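You operate a simulated robot arm through the tools that you are given. There is no shell and no other tool.

You run a simulated two-armed robot. Do the job below in one go: nothing can be reset, and whatever is moved stays where it is left.

JOB
Shim the bed motor's foot, then line up the two shafts.
Fine: the shim that the gap gauge calls for; lock both foot latches; offset 0.0, slide latch locked, guard shut.

It is judged by the outcome, as a careful person would: the job done as asked, and still so three seconds after it is handed in. It fails if anything else is knocked over, pushed out of place, dropped, spilled or broken.

ROBOT AND FRAMES
Two 7-joint arms with four-finger grippers on one trunk that stands fixed in place. Base frame: the origin is at the foot of the trunk, x ahead of it, y to its left, z up; the work surface is at about z = 85. Units: cm, rad, N and s.
The left shoulder is at [4, 18.1, 125.4], the right one opposite. With the tool pointing down near the work surface each hand reaches from about 28 to 82 cm from the base axis, measured 20 degrees to its own side. Payload 3.67 kg a hand.
Tool frame (each hand has its own): the origin (TCP) lies between the finger pads and is the grasp point; the fingertips stand 2.8 cm ahead of it; z points along the fingers, y is the line along which they close. Largest opening 11.2 cm; the body of the gripper starts 7.3 cm behind the TCP.
Orientation is told as [roll, pitch, yaw] about the base's x, y, z axes, in that order, counted from this pose: with the fingers straight down and closing along the base's y, the tool's x points along the base's -x, its y along +y and its z along -z.

CONTROLS
- The arms move only by the tool step_arm. It takes "left_series", "right_series" or both (then of equal length, played together; a hand with none holds still); each is a list of rows, each a list of 7 numbers: the finger opening in cm, from 0 to 11.2, then the shift along the base's x, y, z in cm, then the turn, a rotation vector about the base's x, y, z in degrees. In form: [[fingers, dx, dy, dz, ax, ay, az], ...]. A call has 1 to 20 rows; each row shifts and turns the commanded pose from where the row before left it. Rows are played at 5 a second. More than 5 cm and 0.15 rad between two rows, or a gripper value outside its range, and nothing of the call is played. A pose out of reach is approached as far as the arm can. The call stops where the force on the tool passes 90 N (or 10 N more than at its start, if that is more) or the arm is blocked; 0.2 s more then pass. The fingers move at their own pace and stop on an object; they squeeze with about 37 N. The grip force told is the motor's: it shows also when the fingers shut on nothing. Time passes only in rows, and 0.2 s behind the last, so rows that do not move let the fingers close. It gives the time, the measured TCP pose, the force on the tool (base axes), the opening and the grip force at its end, in the units of the frame above (readings bear some noise), with the torque about the TCP (base axes, N m) and any sound that the robot's microphone picked up.
- Cameras (640 x 400 px; columns grow to the right, rows downward): "scene" is now at [9.68, 4.94, 148.94]; the picture's right is [0.49, -0.87, 0.00], its down [-0.55, -0.31, -0.78] and it looks along [0.68, 0.38, -0.63] (base axes); focal length 214 px, centre (320, 200). "left" rides on the left gripper at [6, 1.8, -10.4] in its tool frame; the picture's right is [-0.29, 0.96, 0.00], its down [-0.80, -0.24, -0.55] and it looks along [-0.53, -0.16, 0.83] (tool axes); focal length 234 px, centre (320, 200). "right" rides on the right gripper at [6, -1.8, -10.4] in its tool frame; the picture's right is [0.29, 0.96, 0.00], its down [-0.80, 0.24, -0.55] and it looks along [-0.53, 0.16, 0.83] (tool axes); focal length 234 px, centre (320, 200). There is no depth. A picture from a camera that has moved, and an enlarged one, comes with that camera's place and axes in the base frame and with its lens. The place of the scene camera against the robot may be out by one fixed shift of up to 2.5 cm in any direction.
- capture(camera): a new picture of that camera. The clock stands still meanwhile.
- move_column(by): slides the trunk up (or, below 0, down) by that many cm; the arms and the scene camera ride with it, the base frame stays. It gives what a move gives, with no picture.
- pan_tilt(pan, tilt): turns the head with the scene camera to pan (to the left, within 1.501 rad either way) and tilt (down, from -0.506 to 1.204), counted from straight ahead of the robot. It gives what a move gives.
- inspect(camera, box): a new picture of the part [left, top, right, bottom] of that camera's present view, enlarged. The clock stands still meanwhile.
- sign_off(): hands the job in; it is judged then, once.

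Nothing tells you positions but the pictures and the camera data. Unless the task says otherwise, let go and move clear before handing in.

The tools are called after "Emit:" as name(argument=value, ...) on one line, values as JSON. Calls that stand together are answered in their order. step_arm: Moves the arms, as the interface text tells. Its arguments: {"type":"object","properties":{"left_series":{"type":"array","items":{"type":"array","items":{"type":"number"}}},"right_series":{"type":"array","items":{"type":"array","items":{"type":"number"}}}},"required":[]} The other tools are called the same way: move_column (by) slides the trunk up or down; pan_tilt (pan, tilt) turns the head that bears the scene camera; capture (camera) takes a picture; inspect (camera, box) takes an enlarged picture of a part of a camera's view; sign_off () hands the job in.

At the start:

```text
time_s: 0.0
left_ee_pos: [39.51, 55.61, 130.66]
left_tcp_rot: [0.0, 0.0, -0.001]
left_wrist_force: [0.0, -0.3, -0.4]
left_torque: [0.02, -0.02, 0.0]
left_grip_width: 11.19
left_gripper_force: 0.1
right_ee_pos: [42.72, 3.44, 133.87]
right_tcp_rot: [0.0, -0.001, 0.0]
right_wrist_force: [0.8, 0.8, 0.4]
right_torque: [0.0, 0.0, -0.01]
right_grip_width: 11.2
right_gripper_force: 0.1
trunk travel left (down, up): [-37.5, 13.9]
head pan, tilt: [0.515, 0.682]
```

scene: 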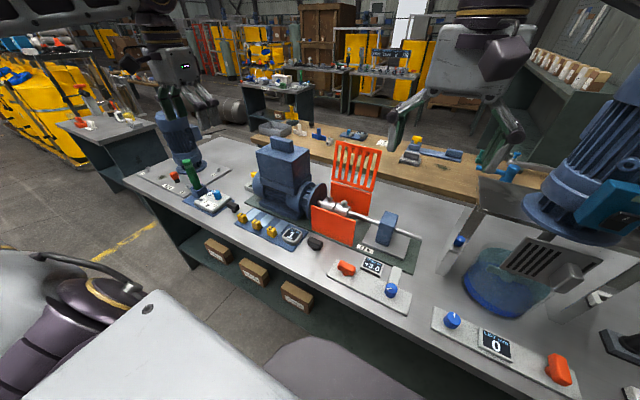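
right: 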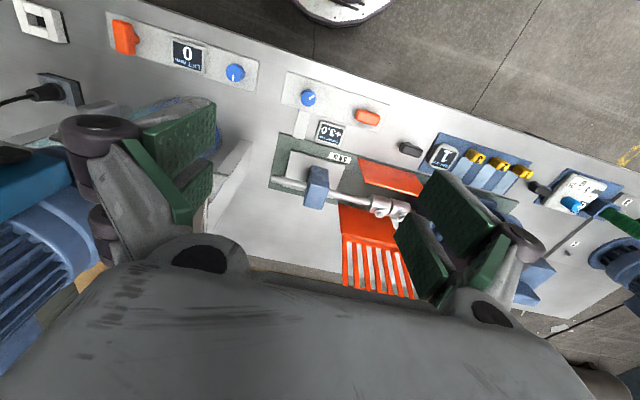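
left: 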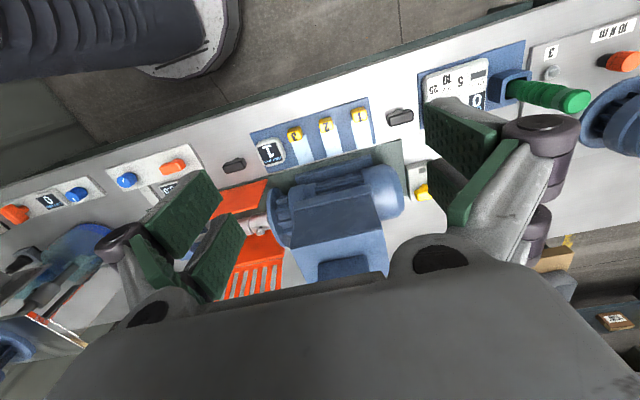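

I see a bench with a blue motor, an orange guard, a shaft, a shim rack with a gauge display, and control panels with dials. I'll take close-ups first to understand the parts.

Emit:
inspect(camera="scene", box=[220, 120, 440, 320])

Emit:
inspect(camera="scene", box=[130, 100, 330, 250])

Emit:
inspect(camera="left", box=[220, 60, 440, 300])

Emit:
inspect(camera="right", box=[260, 60, 540, 290])

```text
2.00 times, centred on (330, 220) of scene
camera zoom: at [9.68, 4.94, 148.94], right [0.49, -0.87, 0.0], down [-0.55, -0.31, -0.78], along [0.68, 0.38, -0.63], focal length 429 px, centre (300, 160)
```

zoom: 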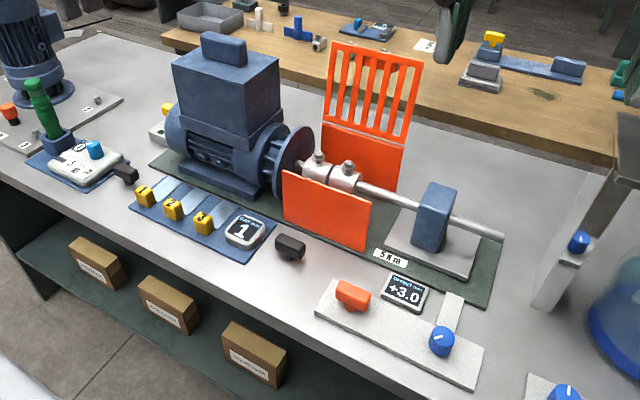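

```text
2.67 times, centred on (230, 175) of scene
camera zoom: at [9.68, 4.94, 148.94], right [0.49, -0.87, 0.0], down [-0.55, -0.31, -0.78], along [0.68, 0.38, -0.63], focal length 572 px, centre (560, 267)
```

zoom: 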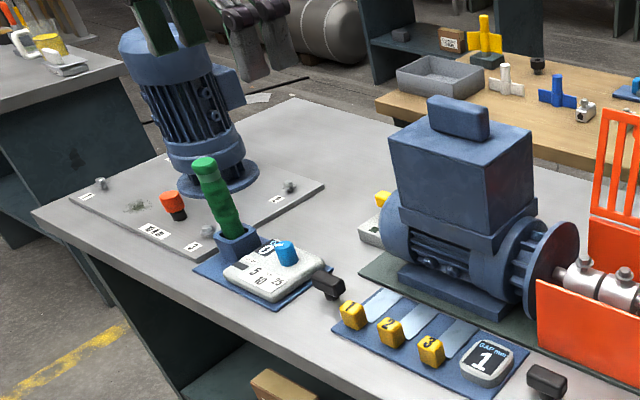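

```text
1.67 times, centred on (330, 180) of left
camera zoom: at [33.38, 57.42, 141.11], right [0.29, 0.96, 0.0], down [0.8, -0.24, 0.55], along [0.53, -0.16, -0.83], focal length 390 px, centre (303, 233)
```

zoom: 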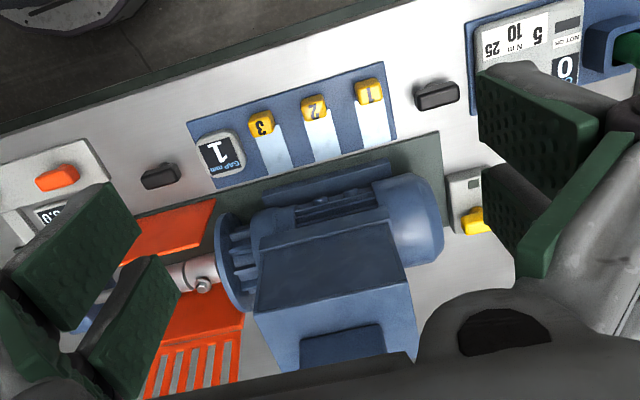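

```text
1.74 times, centred on (400, 175) of right
camera zoom: at [36.8, 1.65, 144.27], right [-0.29, 0.96, 0.0], down [0.8, 0.24, 0.55], along [0.53, 0.16, -0.83], focal length 407 px, centre (181, 244)
```

zoom: 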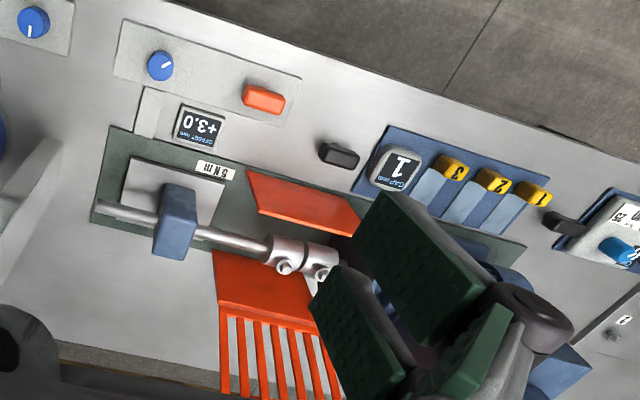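

The gauge reads 1 and shims 1–3 sit in a rack. I need to look closer at the motor foot, the latches, the displays and the small items before moving anything.

Emit:
inspect(camera="scene", box=[225, 195, 335, 265])

Emit:
inspect(camera="scene", box=[320, 240, 430, 320])

Emit:
inspect(camera="scene", box=[420, 290, 600, 400])

Emit:
inspect(camera="left", box=[210, 90, 340, 180])

Emit:
inspect(camera="left", box=[340, 90, 460, 220])

Emit:
inspect(camera="left", box=[400, 20, 640, 180])

```text
5.71 times, centred on (280, 230) of scene
camera zoom: at [9.68, 4.94, 148.94], right [0.49, -0.87, 0.0], down [-0.55, -0.31, -0.78], along [0.68, 0.38, -0.63], focal length 1226 px, centre (549, 29)
```

zoom: 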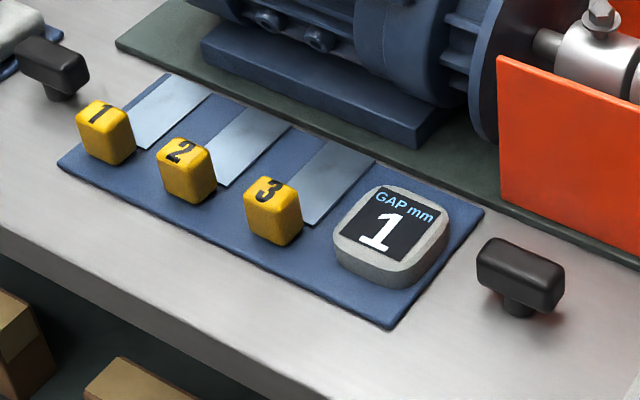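

```text
5.00 times, centred on (375, 280) of scene
camera zoom: at [9.68, 4.94, 148.94], right [0.49, -0.87, 0.0], down [-0.55, -0.31, -0.78], along [0.68, 0.38, -0.63], focal length 1072 px, centre (45, -200)
```

zoom: 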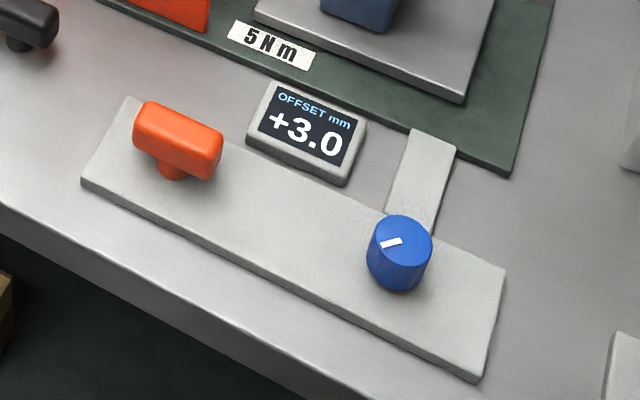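

```text
3.56 times, centred on (510, 345) of scene
camera zoom: at [9.68, 4.94, 148.94], right [0.49, -0.87, 0.0], down [-0.55, -0.31, -0.78], along [0.68, 0.38, -0.63], focal length 763 px, centre (-356, -316)
```

zoom: 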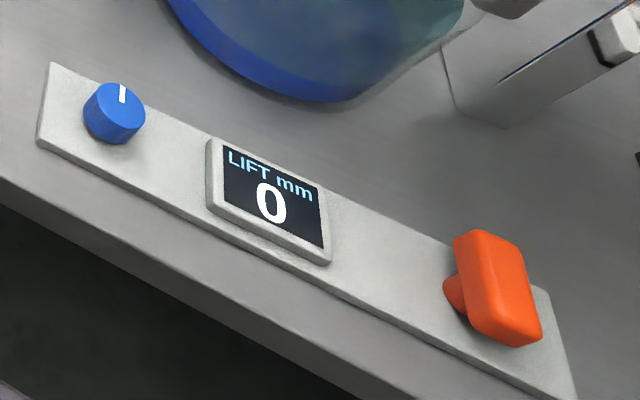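

```text
4.44 times, centred on (275, 135) of left
camera zoom: at [33.38, 57.42, 141.11], right [0.29, 0.96, 0.0], down [0.8, -0.24, 0.55], along [0.53, -0.16, -0.83], focal length 1041 px, centre (520, 489)
```

zoom: 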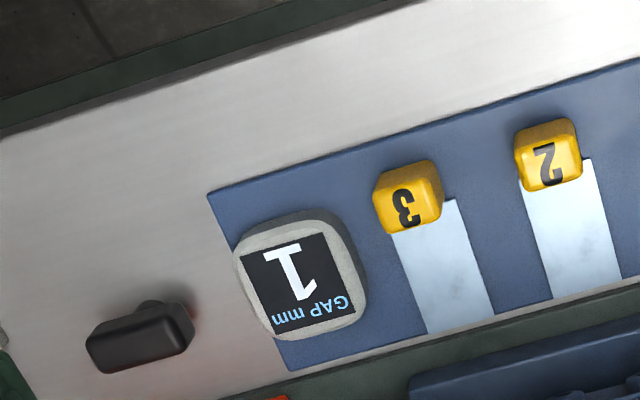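

```text
3.08 times, centred on (400, 155) of left
camera zoom: at [33.38, 57.42, 141.11], right [0.29, 0.96, 0.0], down [0.8, -0.24, 0.55], along [0.53, -0.16, -0.83], focal length 720 px, centre (74, 338)
```

zoom: 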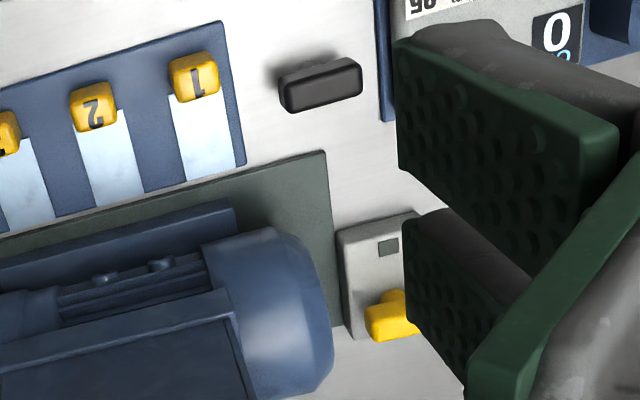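

```text
2.50 times, centred on (520, 100) of left
camera zoom: at [33.38, 57.42, 141.11], right [0.29, 0.96, 0.0], down [0.8, -0.24, 0.55], along [0.53, -0.16, -0.83], focal length 585 px, centre (-180, 450)
```

zoom: 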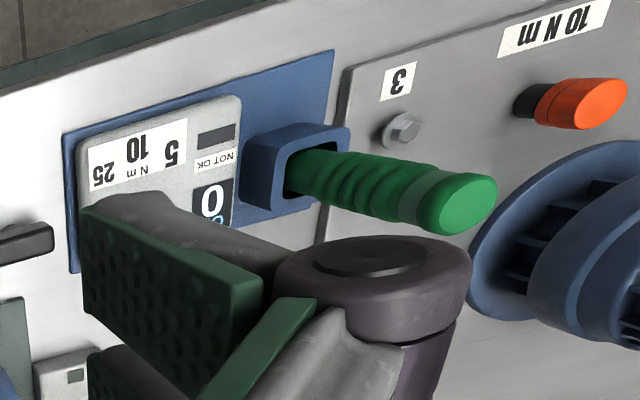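

The bench runs along base y: shim rack around x≈52, y≈35–65, black T-handles at about (51,29) and (52,71), and the offset panel around (47, 2–16). I'll lower both hands carefully in front of these for closer pictures.

Emit:
step_arm(left_series=[[11.2, -0.5, -1, -4, 0, 0, 0], [11.2, -0.5, -1, -4, 0, 0, 0], [11.2, -0.5, -1, -4, 0, 0, 0], [11.2, 0, -1, -4, 0, 0, 0], [11.2, 0, -1, -4, 0, 0, 0]], right_series=[[11.2, -1, 0, -4, 0, 0, 0], [11.2, -1, 0, -4, 0, 0, 0], [11.2, -1, 0, -4, 0, 0, 0], [11.2, -1, 0, -4, 0, 0, 0], [11.2, -1, 0, -4, 0, 0, 0]])

Emit:
capture(camera="left")

Emit:
capture(camera="right")

Emit:
capture(camera="scene")

```text
time_s: 1.2
left_ee_pos: [37.92, 50.68, 110.59]
left_tcp_rot: [0.001, -0.001, 0.001]
left_wrist_force: [-0.6, -0.5, 0.6]
left_torque: [0.01, 0.02, 0.0]
left_grip_width: 11.18
left_gripper_force: 0.1
right_ee_pos: [37.85, 3.38, 113.92]
right_tcp_rot: [0.004, 0.003, 0.001]
right_wrist_force: [0.5, -0.2, 0.3]
right_torque: [0.0, -0.03, 0.02]
right_grip_width: 11.17
right_gripper_force: 0.1
trunk travel left (down, up): [-37.5, 13.9]
head pan, tilt: [0.515, 0.682]
```

```text
taken
camera left: at [31.91, 52.39, 121.1], right [0.29, 0.96, 0.0], down [0.8, -0.24, 0.55], along [0.53, -0.16, -0.83], focal length 234 px, centre (320, 200)
```

left: 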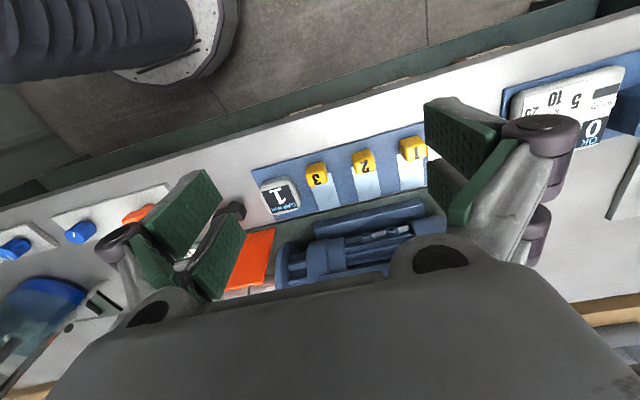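

```text
taken
camera right: at [31.89, 1.64, 124.28], right [-0.29, 0.96, 0.0], down [0.8, 0.24, 0.55], along [0.53, 0.16, -0.83], focal length 234 px, centre (320, 200)
```

right: 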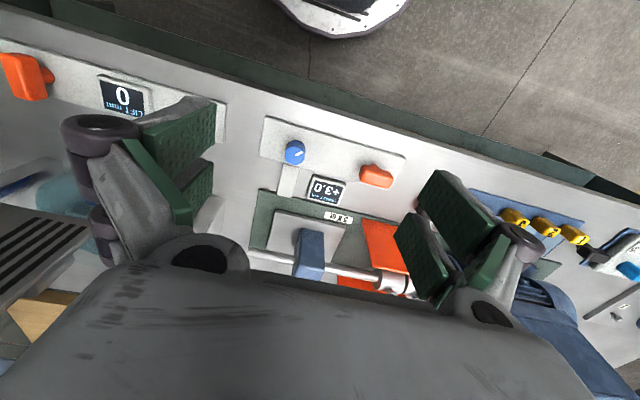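

```text
taken
camera scene: at [9.74, 4.94, 148.93], right [0.49, -0.87, 0.0], down [-0.55, -0.31, -0.78], along [0.68, 0.38, -0.63], focal length 214 px, centre (320, 200)
```

scene: 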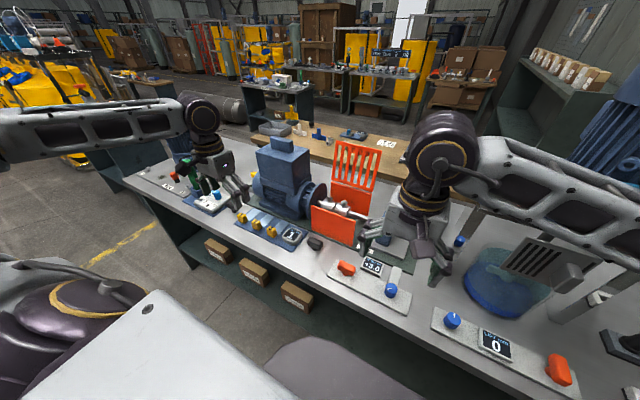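

Emit:
inspect(camera="left", box=[230, 110, 460, 290])

Emit:
inspect(camera="left", box=[380, 120, 450, 165])

Emit:
inspect(camera="scene", box=[240, 130, 350, 230])

Emit:
inspect(camera="right", box=[230, 100, 430, 290])

```text
2.22 times, centred on (345, 200) of left
camera zoom: at [31.91, 52.39, 121.1], right [0.29, 0.96, 0.0], down [0.8, -0.24, 0.55], along [0.53, -0.16, -0.83], focal length 520 px, centre (264, 200)
```

zoom: 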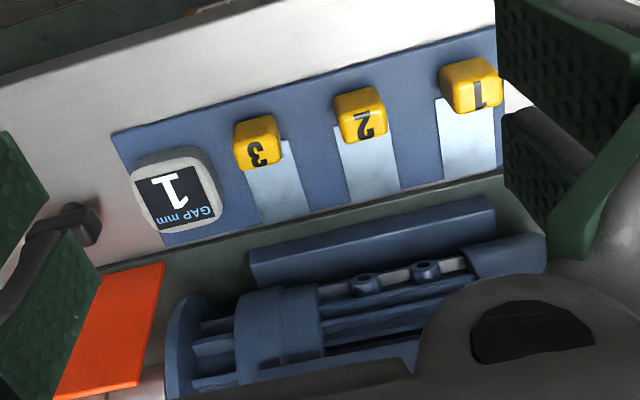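

```text
8.89 times, centred on (415, 142) of left
camera zoom: at [31.91, 52.39, 121.1], right [0.29, 0.96, 0.0], down [0.8, -0.24, 0.55], along [0.53, -0.16, -0.83], focal length 2082 px, centre (-524, 711)
```

zoom: 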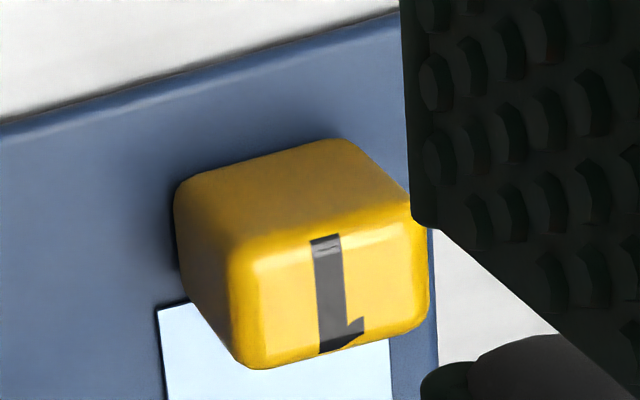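

```text
4.00 times, centred on (295, 180) of scene
camera zoom: at [9.74, 4.94, 148.93], right [0.49, -0.87, 0.0], down [-0.55, -0.31, -0.78], along [0.68, 0.38, -0.63], focal length 858 px, centre (420, 280)
```

zoom: 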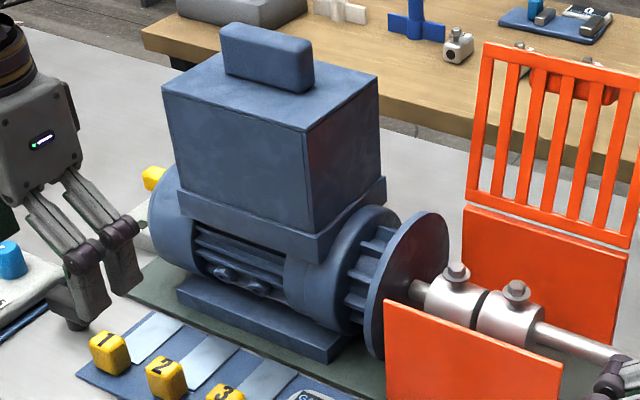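

```text
2.11 times, centred on (330, 195) of right
camera zoom: at [31.89, 1.64, 124.28], right [-0.29, 0.96, 0.0], down [0.8, 0.24, 0.55], along [0.53, 0.16, -0.83], focal length 493 px, centre (299, 210)
```

zoom: 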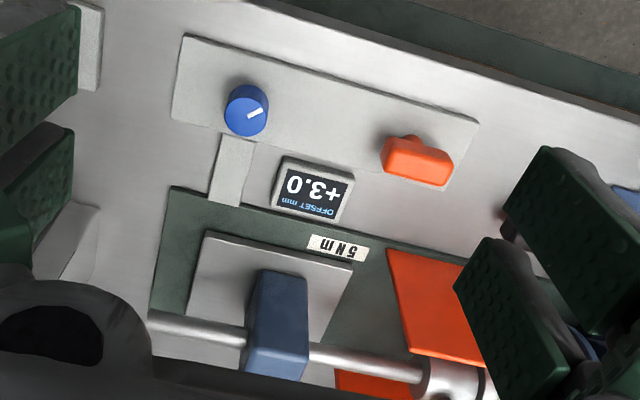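

The shim tabs stand at about x≈48.5, y≈62 / 54.6 / 46.8, plates pointing +x towards the motor foot. I'll tilt the left hand so its camera looks low under the motor foot to find the gap.

Emit:
step_arm(left_series=[[11.2, 0, 1.3, -2.5, 0, -8, 0], [11.2, 0, 1.3, -2.5, 0, -8, 0], [11.2, 0, 1.3, -2.5, 0, -8, 0], [11.2, 0, 1.3, -2.5, 0, -8, 0], [11.2, 0, 1.3, -2.5, 0, 0, 0]])

Emit:
capture(camera="left")

```text
time_s: 2.4
left_ee_pos: [38.04, 57.29, 98.12]
left_tcp_rot: [0.0, -0.561, 0.0]
left_wrist_force: [-0.1, -0.1, -0.1]
left_torque: [-0.01, -0.01, 0.01]
left_grip_width: 11.18
left_gripper_force: 0.1
right_ee_pos: [37.88, 3.46, 113.9]
right_tcp_rot: [0.001, 0.001, -0.001]
right_wrist_force: [0.1, 0.3, 0.3]
right_torque: [0.04, 0.04, 0.02]
right_grip_width: 11.21
right_gripper_force: 0.1
trunk travel left (down, up): [-37.5, 13.9]
head pan, tilt: [0.515, 0.682]
```

```text
taken
camera left: at [27.35, 59.02, 103.8], right [0.24, 0.96, 0.15], down [0.38, -0.24, 0.89], along [0.89, -0.16, -0.42], focal length 234 px, centre (320, 200)
```

left: 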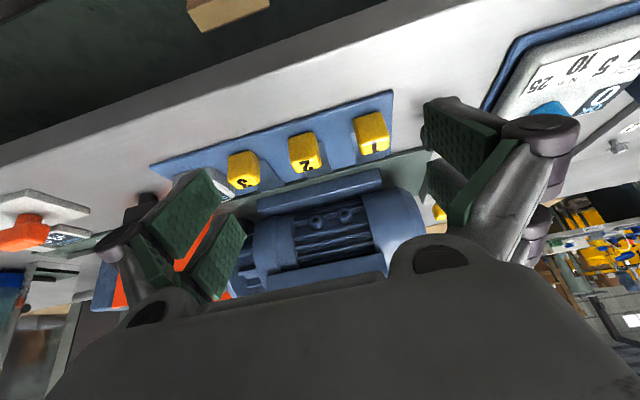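

Emit:
inspect(camera="left", box=[230, 100, 430, 220])

Emit:
inspect(camera="left", box=[300, 150, 400, 215])

Emit:
inspect(camera="left", box=[220, 165, 320, 230])

```text
3.20 times, centred on (330, 160) of left
camera zoom: at [27.35, 59.02, 103.8], right [0.24, 0.96, 0.15], down [0.38, -0.24, 0.89], along [0.89, -0.16, -0.42], focal length 749 px, centre (288, 328)
```

zoom: 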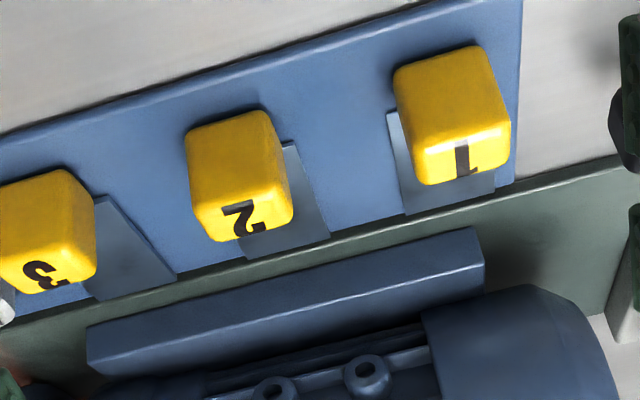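

```text
6.15 times, centred on (350, 182) of left
camera zoom: at [27.35, 59.02, 103.8], right [0.24, 0.96, 0.15], down [0.38, -0.24, 0.89], along [0.89, -0.16, -0.42], focal length 1441 px, centre (135, 308)
```

zoom: 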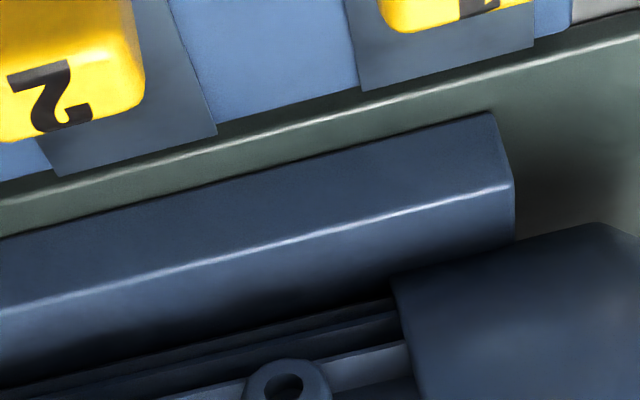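

```text
6.15 times, centred on (270, 198) of left
camera zoom: at [27.35, 59.02, 103.8], right [0.24, 0.96, 0.15], down [0.38, -0.24, 0.89], along [0.89, -0.16, -0.42], focal length 1441 px, centre (628, 215)
```

zoom: 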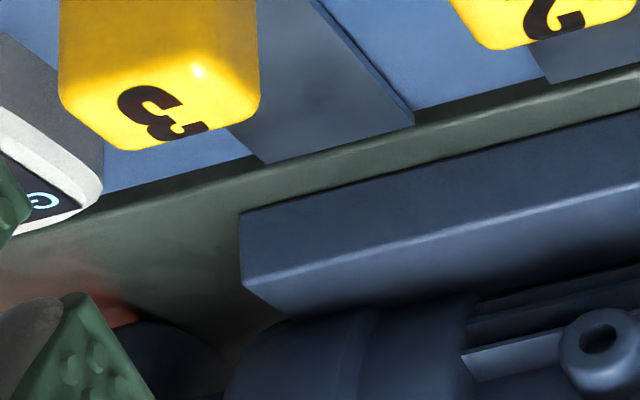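

The foot bar seems to sit close to the green bed; I need a lower view to see the gap, so I'll tilt further and drop the camera a bit.

Emit:
step_arm(left_series=[[11.2, 0, -0.5, -1, 0, -8, 0], [11.2, 0, -0.5, -1, 0, -8, 0], [11.2, 0, -0.5, -1, 0, -6, 0], [11.2, 0, -0.5, -1, 0, 0, 0], [11.2, 0, 0, -1, 0, 0, 0]])

Emit:
capture(camera="left")

Emit:
inspect(camera="left", box=[200, 90, 440, 240])

```text
time_s: 3.6
left_ee_pos: [37.84, 55.31, 93.19]
left_tcp_rot: [-0.001, -0.945, 0.002]
left_wrist_force: [0.0, -0.6, -0.4]
left_torque: [0.03, -0.01, -0.01]
left_grip_width: 11.18
left_gripper_force: 0.0
right_ee_pos: [37.69, 3.39, 114.0]
right_tcp_rot: [0.001, -0.001, 0.0]
right_wrist_force: [0.1, -0.2, 0.7]
right_torque: [-0.06, -0.02, -0.02]
right_grip_width: 11.2
right_gripper_force: 0.0
trunk travel left (down, up): [-37.5, 13.9]
head pan, tilt: [0.515, 0.682]
```

```text
taken
camera left: at [25.95, 56.96, 94.46], right [0.17, 0.96, 0.23], down [0.02, -0.24, 0.97], along [0.99, -0.16, -0.06], focal length 234 px, centre (320, 200)
```

left: 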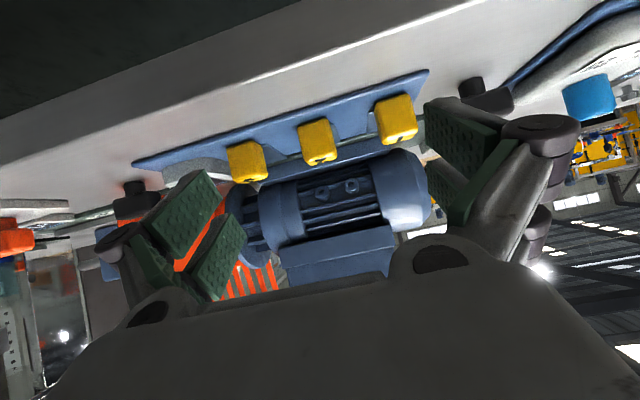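

```text
2.67 times, centred on (320, 165) of left
camera zoom: at [25.95, 56.96, 94.46], right [0.17, 0.96, 0.23], down [0.02, -0.24, 0.97], along [0.99, -0.16, -0.06], focal length 624 px, centre (320, 293)
```

zoom: 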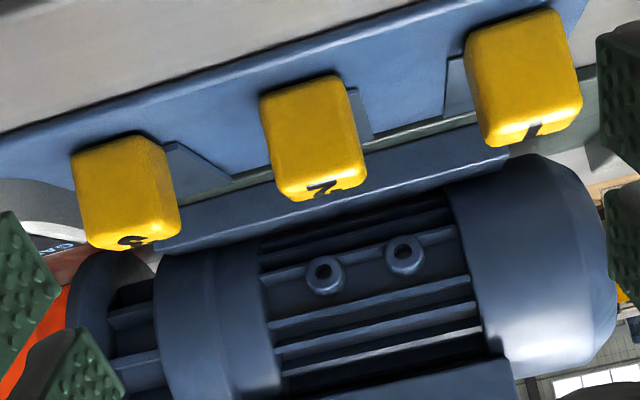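

Emit:
inspect(camera="left", box=[260, 130, 320, 180])

Emit:
inspect(camera="left", box=[330, 120, 400, 170])

Emit:
inspect(camera="left", box=[100, 160, 260, 260])

Emit:
inspect(camera="left", box=[410, 60, 570, 170])

```text
8.00 times, centred on (290, 155) of left
camera zoom: at [25.95, 56.96, 94.46], right [0.17, 0.96, 0.23], down [0.02, -0.24, 0.97], along [0.99, -0.16, -0.06], focal length 1873 px, centre (560, 560)
```

zoom: 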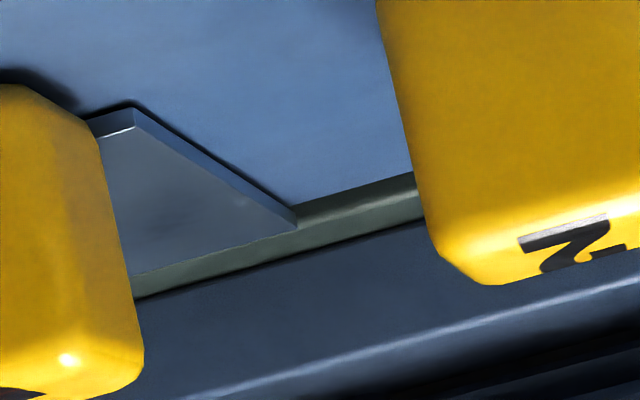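

```text
8.00 times, centred on (365, 145) of left
camera zoom: at [25.95, 56.96, 94.46], right [0.17, 0.96, 0.23], down [0.02, -0.24, 0.97], along [0.99, -0.16, -0.06], focal length 1873 px, centre (-40, 640)
```

zoom: 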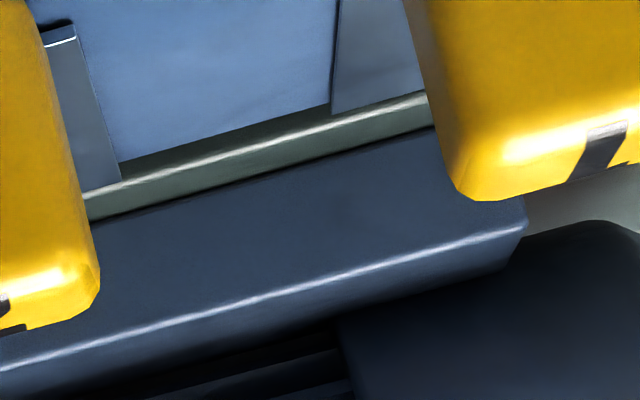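

```text
4.00 times, centred on (180, 210) of left
camera zoom: at [25.95, 56.96, 94.46], right [0.17, 0.96, 0.23], down [0.02, -0.24, 0.97], along [0.99, -0.16, -0.06], focal length 937 px, centre (880, 160)
```

zoom: 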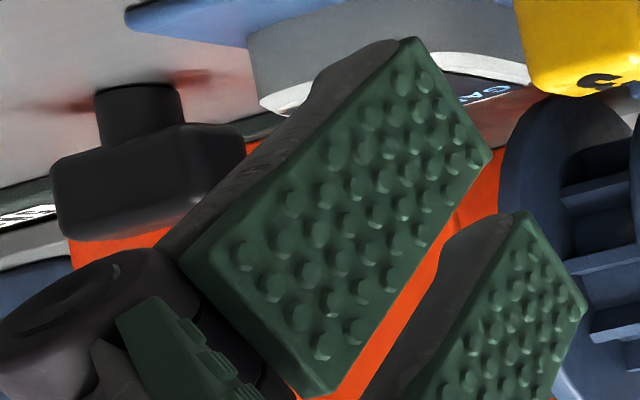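

```text
3.64 times, centred on (490, 115) of left
camera zoom: at [25.95, 56.96, 94.46], right [0.17, 0.96, 0.23], down [0.02, -0.24, 0.97], along [0.99, -0.16, -0.06], focal length 852 px, centre (-298, 509)
```

zoom: 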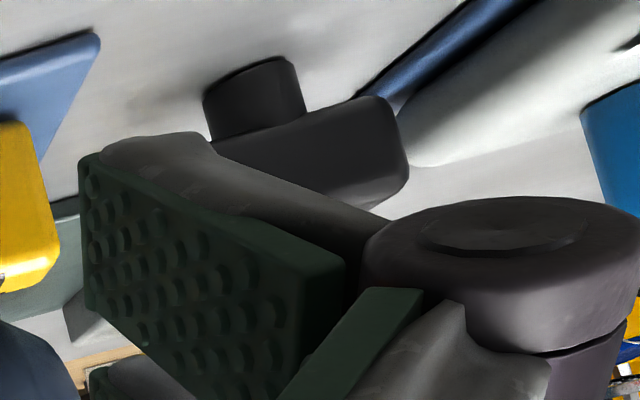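

The foot bar spans y≈43–63 at x≈59.5, with its underside about z≈85.8 and a thin dark gap above the green bed (front edge x≈57.7). I'll bring the left hand back upright over shim 1 and check its position from above.

Emit:
step_arm(left_series=[[11.2, 0, 0.9, 1.5, 0, 7.7, 0], [11.2, 0.5, 0.9, 1.5, 0, 7.7, 0], [11.2, 1, 0.9, 1.5, 0, 7.7, 0], [11.2, 1, 1, 1.5, 0, 7.7, 0], [11.2, 1, 1, 1.4, 0, 7.7, 0], [11.2, 1, 1, 1.2, 0, 7.7, 0], [11.2, 1.5, 1, 1.2, 0, 8, 0]])

Emit:
capture(camera="left")

Emit:
capture(camera="scene")

```text
time_s: 5.4
left_ee_pos: [45.99, 61.2, 108.27]
left_tcp_rot: [-0.024, -0.315, 0.006]
left_wrist_force: [-0.1, 0.2, -1.1]
left_torque: [-0.05, -0.01, -0.03]
left_grip_width: 11.2
left_gripper_force: 0.0
left hand out of reach, approached as far as the arm can: row 3, 4, 5
right_ee_pos: [38.04, 3.6, 113.89]
right_tcp_rot: [-0.002, 0.004, 0.002]
right_wrist_force: [0.6, -0.4, -0.4]
right_torque: [-0.02, 0.01, 0.0]
right_grip_width: 11.21
right_gripper_force: 0.1
trunk travel left (down, up): [-37.5, 13.9]
head pan, tilt: [0.515, 0.682]
stopped in row 7 (left hand): the arm was blocked; the commanded pose is now the measured one
```

```text
taken
camera left: at [37.01, 63.12, 116.28], right [0.28, 0.96, 0.07], down [0.59, -0.22, 0.78], along [0.76, -0.18, -0.62], focal length 234 px, centre (320, 200)
```

left: 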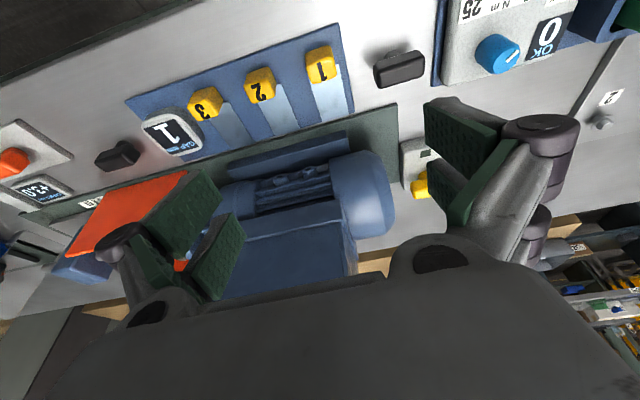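

```text
taken
camera scene: at [9.93, 5.15, 148.92], right [0.49, -0.87, 0.0], down [-0.55, -0.31, -0.77], along [0.67, 0.38, -0.63], focal length 214 px, centre (320, 200)
```

scene: 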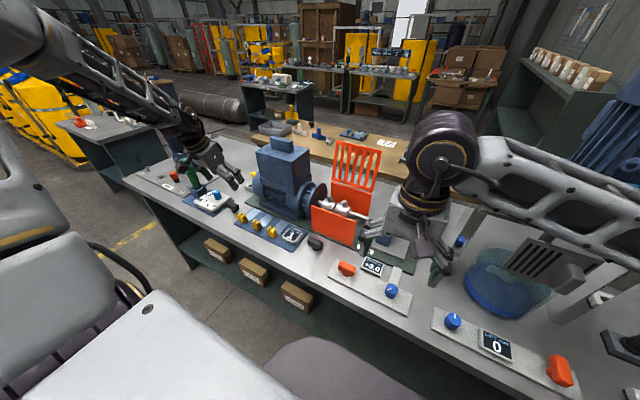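

The arm passed near a limit on the way up but nothing was touched; it's at (46, 61.2, 108) with some tilt left. I'll finish levelling the tool.

Emit:
step_arm(left_series=[[11.2, -0.5, 0, 0, 0.5, 6, 0], [11.2, -0.5, 0, 0, 0.5, 6, 0], [11.2, 0, 0, 0, 0.4, 6, -0.3]])

Emit:
capture(camera="left")

```text
time_s: 6.2
left_ee_pos: [44.68, 60.9, 108.35]
left_tcp_rot: [0.001, 0.002, -0.005]
left_wrist_force: [0.0, 0.3, 0.3]
left_torque: [0.03, 0.03, -0.02]
left_grip_width: 11.2
left_gripper_force: 0.0
right_ee_pos: [37.85, 3.29, 113.87]
right_tcp_rot: [0.001, -0.002, 0.0]
right_wrist_force: [-0.9, -0.8, 0.2]
right_torque: [0.03, -0.01, -0.03]
right_grip_width: 11.19
right_gripper_force: 0.0
trunk travel left (down, up): [-37.5, 13.9]
head pan, tilt: [0.515, 0.682]
```

```text
taken
camera left: at [38.71, 62.72, 118.83], right [0.29, 0.96, 0.0], down [0.8, -0.25, 0.55], along [0.53, -0.16, -0.83], focal length 234 px, centre (320, 200)
```

left: 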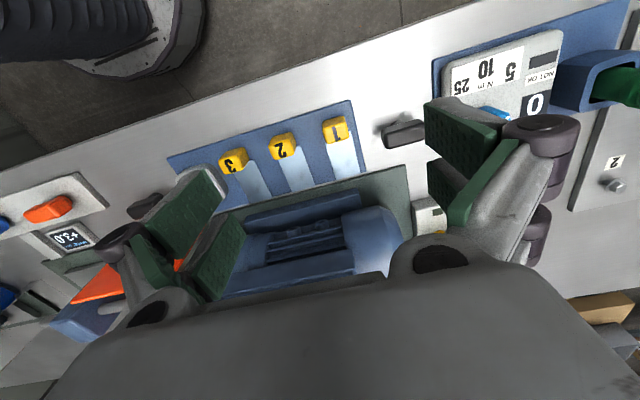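

Emit:
inspect(camera="left", box=[290, 100, 390, 200])

Emit:
inspect(camera="left", box=[200, 170, 420, 290])

```text
4.00 times, centred on (340, 150) of left
camera zoom: at [38.71, 62.72, 118.83], right [0.29, 0.96, 0.0], down [0.8, -0.25, 0.55], along [0.53, -0.16, -0.83], focal length 937 px, centre (240, 400)
```

zoom: 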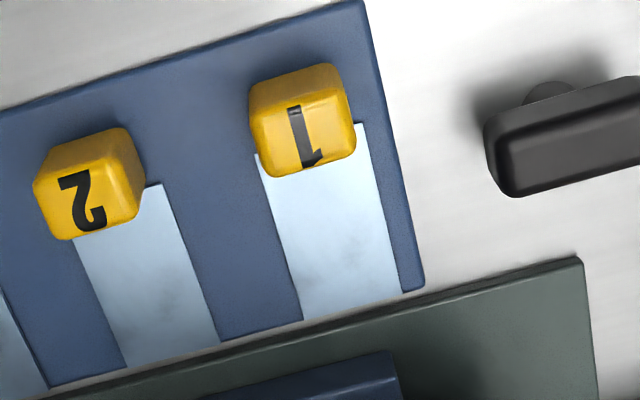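

```text
2.91 times, centred on (310, 230) of left
camera zoom: at [38.71, 62.72, 118.83], right [0.29, 0.96, 0.0], down [0.8, -0.25, 0.55], along [0.53, -0.16, -0.83], focal length 681 px, centre (349, 113)
```

zoom: 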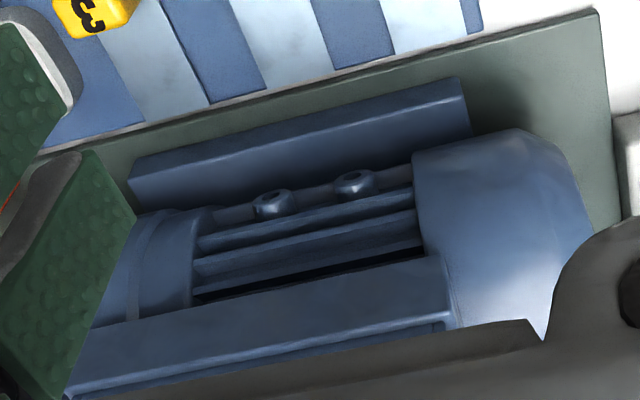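

Shim 1's tab is at about x 47.2–49.8, y≈61.95, top z≈89, with its plate (4.1 wide) reaching x≈57. I'll narrow the fingers to 6 cm so they clear tab 2 and the black handle, and go down over tab 1.

Emit:
step_arm(left_series=[[6, 1.3, 0.4, -3, 0, 0, 0.2], [6, 1.3, 0.4, -3, 0, 0, 0], [6, 1.2, 0.25, -4, 0, 0, 0], [6, 0, 0, -4, 0, 0, 0], [6, 0, 0, 0, 0, 0, 0]])

Emit:
capture(camera="left")

```text
time_s: 7.4
left_ee_pos: [48.55, 61.89, 94.31]
left_tcp_rot: [0.001, -0.002, -0.002]
left_wrist_force: [0.2, 0.1, 0.2]
left_torque: [0.02, -0.03, 0.01]
left_grip_width: 6.0
left_gripper_force: 0.0
right_ee_pos: [37.82, 3.28, 113.96]
right_tcp_rot: [0.0, 0.001, -0.001]
right_wrist_force: [-0.1, 0.0, -0.7]
right_torque: [0.02, -0.02, 0.0]
right_grip_width: 11.21
right_gripper_force: 0.0
trunk travel left (down, up): [-37.5, 13.9]
head pan, tilt: [0.515, 0.682]
```

```text
taken
camera left: at [42.45, 63.7, 104.82], right [0.29, 0.96, 0.0], down [0.8, -0.24, 0.55], along [0.53, -0.16, -0.83], focal length 234 px, centre (320, 200)
```

left: 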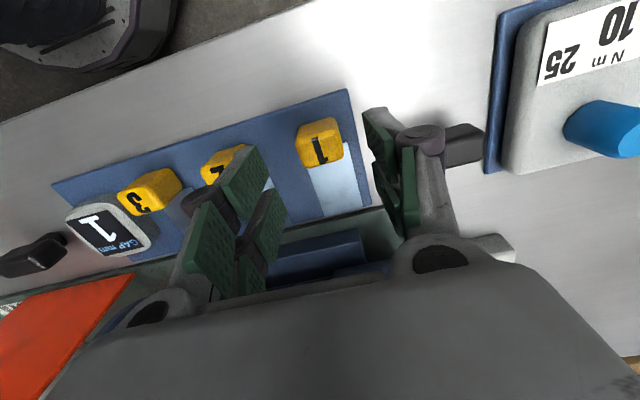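

Emit:
inspect(camera="left", box=[270, 90, 390, 220])

```text
3.08 times, centred on (330, 155) of left
camera zoom: at [42.45, 63.7, 104.82], right [0.29, 0.96, 0.0], down [0.8, -0.24, 0.55], along [0.53, -0.16, -0.83], focal length 720 px, centre (289, 338)
```

zoom: 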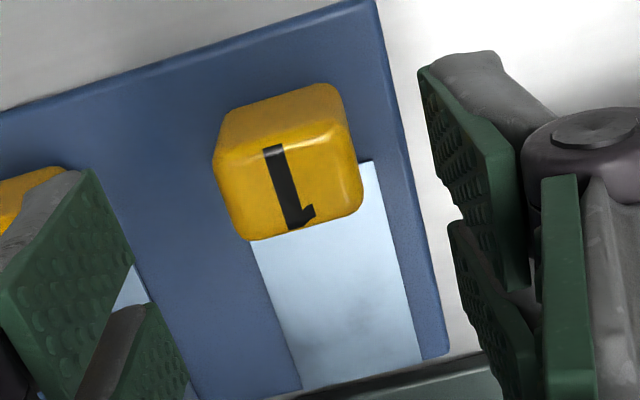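

Tab 1 is centred under the hand. Going down and closing on it.

Emit:
step_arm(left_series=[[6, 0, 0.1, -2.5, 0, 0, 0], [6, 0, 0, -2.0, 0, 0, 0], [6, 0, 0, -0.9, 0, 0, 0], [0, 0, 0, 0, 0, 0, 0], [0, 0, 0, 0, 0, 0, 0], [0, 0, 0, 0, 0, 0, 0]])

Emit:
capture(camera="left")

```text
time_s: 8.8
left_ee_pos: [48.54, 62.04, 88.79]
left_tcp_rot: [-0.001, 0.001, -0.001]
left_wrist_force: [0.5, -8.6, -4.3]
left_torque: [-0.31, -0.75, 0.08]
left_grip_width: 3.16
left_gripper_force: 45.4
right_ee_pos: [37.8, 3.33, 114.01]
right_tcp_rot: [0.0, 0.001, -0.003]
right_wrist_force: [0.4, 0.5, -0.8]
right_torque: [0.01, 0.0, 0.02]
right_grip_width: 11.22
right_gripper_force: 0.1
trunk travel left (down, up): [-37.5, 13.9]
head pan, tilt: [0.515, 0.682]
```

```text
taken
camera left: at [42.51, 63.75, 99.32], right [0.29, 0.96, 0.0], down [0.8, -0.24, 0.55], along [0.53, -0.16, -0.83], focal length 234 px, centre (320, 200)
```

left: 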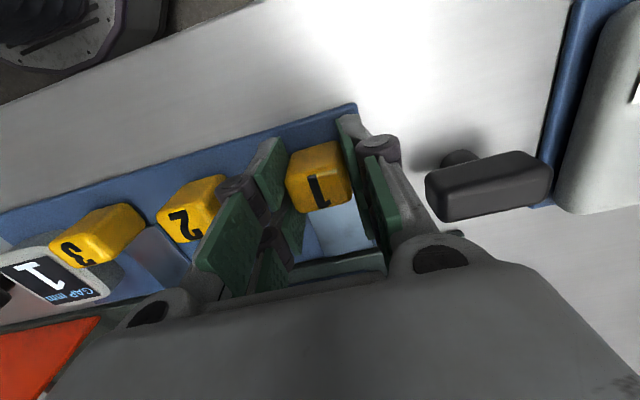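

Gripped tab 1 at 3.16 cm. Lifting slowly straight up and checking.

Emit:
step_arm(left_series=[[0, 0, 0, 0.5, 0, 0, 0], [0, 0, 0, 1, 0, 0, 0], [0, 0, 0, 2, 0, 0, 0], [0, 0, 0, 2, 0, 0, 0], [0, 0, 0, 0, 0, 0, 0]])

Emit:
capture(camera="left")

Emit:
inspect(camera="scene", box=[180, 130, 360, 270])

```text
time_s: 10.0
left_ee_pos: [48.64, 62.26, 94.28]
left_tcp_rot: [0.004, -0.001, -0.003]
left_wrist_force: [-0.3, 0.1, -0.6]
left_torque: [-0.02, 0.03, 0.0]
left_grip_width: 0.02
left_gripper_force: 35.0
right_ee_pos: [37.94, 3.5, 113.88]
right_tcp_rot: [-0.001, 0.001, 0.0]
right_wrist_force: [-0.3, 0.2, 0.5]
right_torque: [-0.01, 0.0, -0.02]
right_grip_width: 11.2
right_gripper_force: 0.0
trunk travel left (down, up): [-37.5, 13.9]
head pan, tilt: [0.515, 0.682]
```

```text
taken
camera left: at [42.54, 64.05, 104.82], right [0.29, 0.96, 0.0], down [0.8, -0.24, 0.55], along [0.53, -0.16, -0.83], focal length 234 px, centre (320, 200)
```

left: 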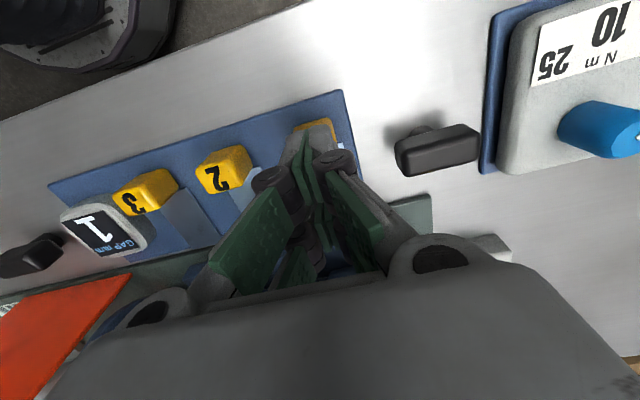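

```text
2.86 times, centred on (270, 200) of scene
camera zoom: at [9.84, 5.12, 148.94], right [0.49, -0.87, 0.0], down [-0.55, -0.31, -0.77], along [0.67, 0.38, -0.63], focal length 613 px, centre (463, 200)
```

zoom: 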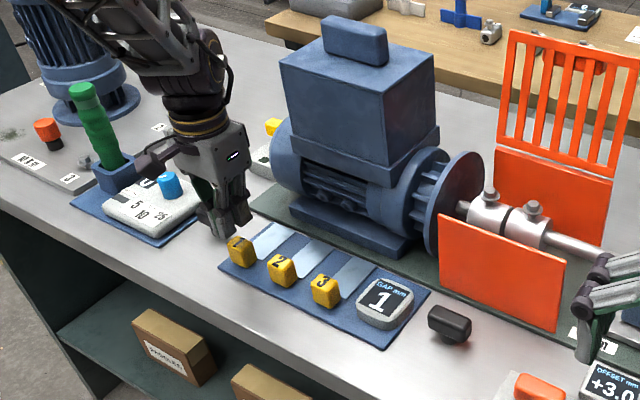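

The fingers slid off the tab: shim 1 stayed in the rack. I'll look closely at how the tab and plate are shaped and whether it moved.

Emit:
inspect(camera="scene", box=[230, 190, 310, 250])

Emit:
step_arm(left_series=[[5, -1.5, 0, 2, 0, 0, 0], [5, -1.5, 0, 2, 0, 0, 0], [5, 0, 0, 0, 0, 0, 0]])

Emit:
capture(camera="left")

Emit:
inspect(camera="left", box=[270, 90, 390, 220])

```text
6.67 times, centred on (270, 220) of scene
camera zoom: at [9.84, 5.12, 148.94], right [0.49, -0.87, 0.0], down [-0.55, -0.31, -0.77], along [0.67, 0.38, -0.63], focal length 1430 px, centre (653, 67)
```

zoom: 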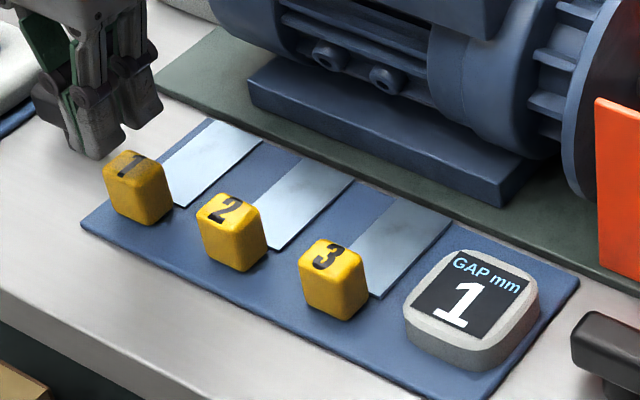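

```text
time_s: 10.8
left_ee_pos: [45.53, 62.1, 98.39]
left_tcp_rot: [0.001, -0.001, -0.003]
left_wrist_force: [0.4, 0.2, -0.1]
left_torque: [0.0, 0.01, -0.03]
left_grip_width: 5.0
left_gripper_force: 0.2
right_ee_pos: [37.88, 3.34, 113.93]
right_tcp_rot: [-0.001, 0.002, 0.0]
right_wrist_force: [1.2, 0.3, 1.4]
right_torque: [0.03, -0.02, 0.0]
right_grip_width: 11.23
right_gripper_force: 0.1
trunk travel left (down, up): [-37.5, 13.9]
head pan, tilt: [0.515, 0.682]
```

```text
taken
camera left: at [39.47, 63.89, 108.8], right [0.29, 0.96, 0.0], down [0.8, -0.24, 0.55], along [0.53, -0.16, -0.83], focal length 234 px, centre (320, 200)
```

left: 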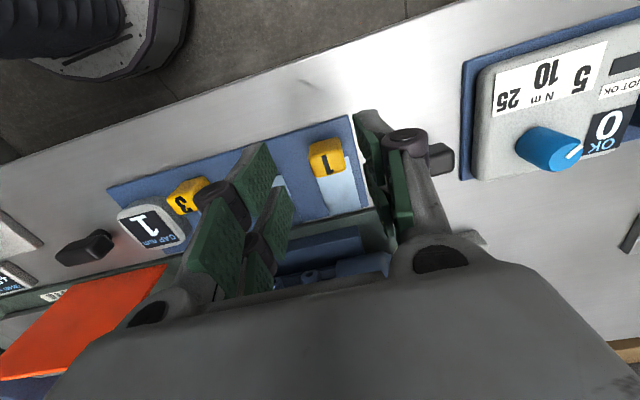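

```text
3.08 times, centred on (330, 155) of left
camera zoom: at [39.47, 63.89, 108.8], right [0.29, 0.96, 0.0], down [0.8, -0.24, 0.55], along [0.53, -0.16, -0.83], focal length 720 px, centre (289, 338)
```

zoom: 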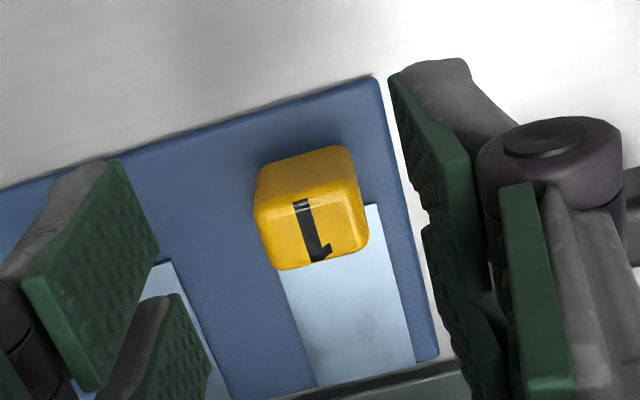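

Shim 1 hasn't moved, and it resisted sideways too, so it may be guided or held in its rack. I'll re-grip it and test with very small motions while watching the force.

Emit:
step_arm(left_series=[[6, 1.5, -0.1, -2, 0, 0, 0], [6, 1.5, -0.1, -3, 0, 0, 0], [6, 0, 0, -3, 0, 0, 0], [6, 0, 0, -1.9, 0, 0, 0], [0, 0, 0, 0, 0, 0, 0], [0, 0, 0, 0, 0, 0, 0], [0, 0, 0, 0, 0, 0, 0]])

Emit:
step_arm(left_series=[[0, 0, 0, 0.15, 0, 0, 0], [0, 0, 0, 0, 0, 0, 0]])

```text
time_s: 12.4
left_ee_pos: [48.45, 62.03, 88.39]
left_tcp_rot: [0.002, 0.001, -0.002]
left_wrist_force: [2.2, -1.1, -5.0]
left_torque: [0.01, -0.43, 0.12]
left_grip_width: 3.94
left_gripper_force: 44.4
right_ee_pos: [37.74, 3.34, 113.99]
right_tcp_rot: [-0.001, 0.001, -0.002]
right_wrist_force: [-0.1, 0.0, 0.3]
right_torque: [0.01, 0.04, -0.01]
right_grip_width: 11.21
right_gripper_force: 0.1
trunk travel left (down, up): [-37.5, 13.9]
head pan, tilt: [0.515, 0.682]
```

```text
time_s: 13.0
left_ee_pos: [48.55, 62.1, 88.47]
left_tcp_rot: [0.0, 0.002, -0.002]
left_wrist_force: [2.2, -3.8, -18.6]
left_torque: [0.02, -0.73, 0.05]
left_grip_width: 3.93
left_gripper_force: 45.4
right_ee_pos: [38.03, 3.58, 113.99]
right_tcp_rot: [-0.003, 0.001, -0.002]
right_wrist_force: [-0.1, 0.5, 0.0]
right_torque: [-0.01, -0.02, -0.02]
right_grip_width: 11.19
right_gripper_force: 0.1
trunk travel left (down, up): [-37.5, 13.9]
head pan, tilt: [0.515, 0.682]
```

Lifting just 0.1 cm already gives about 19 N of downward pull, so it's held in z. I'll relax that and test a small pull and push along x.

Emit:
step_arm(left_series=[[0, 0, 0, -0.15, 0, 0, 0], [0, 0.2, 0, 0, 0, 0, 0], [0, 0, 0, 0, 0, 0, 0]])

Emit:
step_arm(left_series=[[0, 0.3, 0, 0, 0, 0, 0], [0, 0, 0, 0, 0, 0, 0]])

Emit:
inspect(camera="scene", box=[230, 190, 310, 250])

```text
time_s: 13.8
left_ee_pos: [48.74, 62.01, 88.48]
left_tcp_rot: [0.002, 0.001, -0.001]
left_wrist_force: [-0.3, -2.5, -6.2]
left_torque: [-0.13, 1.48, 0.0]
left_grip_width: 3.94
left_gripper_force: 45.4
right_ee_pos: [37.79, 3.46, 113.99]
right_tcp_rot: [0.0, 0.001, 0.001]
right_wrist_force: [0.4, 0.3, 0.9]
right_torque: [-0.01, -0.01, 0.0]
right_grip_width: 11.2
right_gripper_force: 0.0
trunk travel left (down, up): [-37.5, 13.9]
head pan, tilt: [0.515, 0.682]
```

```text
time_s: 14.4
left_ee_pos: [49.09, 61.89, 88.46]
left_tcp_rot: [0.001, -0.001, -0.002]
left_wrist_force: [-0.5, -1.2, -8.7]
left_torque: [-0.01, 1.27, -0.05]
left_grip_width: 3.94
left_gripper_force: 45.2
right_ee_pos: [37.9, 3.38, 114.0]
right_tcp_rot: [0.0, 0.001, 0.001]
right_wrist_force: [0.8, 0.1, -0.2]
right_torque: [0.0, -0.03, 0.04]
right_grip_width: 11.21
right_gripper_force: 0.0
trunk travel left (down, up): [-37.5, 13.9]
head pan, tilt: [0.515, 0.682]
```

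```text
6.67 times, centred on (270, 220) of scene
camera zoom: at [9.78, 5.01, 148.93], right [0.49, -0.87, 0.0], down [-0.55, -0.31, -0.78], along [0.68, 0.38, -0.63], focal length 1430 px, centre (653, 67)
```

zoom: 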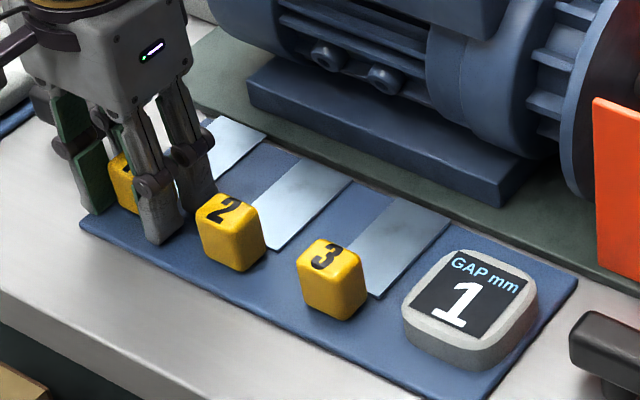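

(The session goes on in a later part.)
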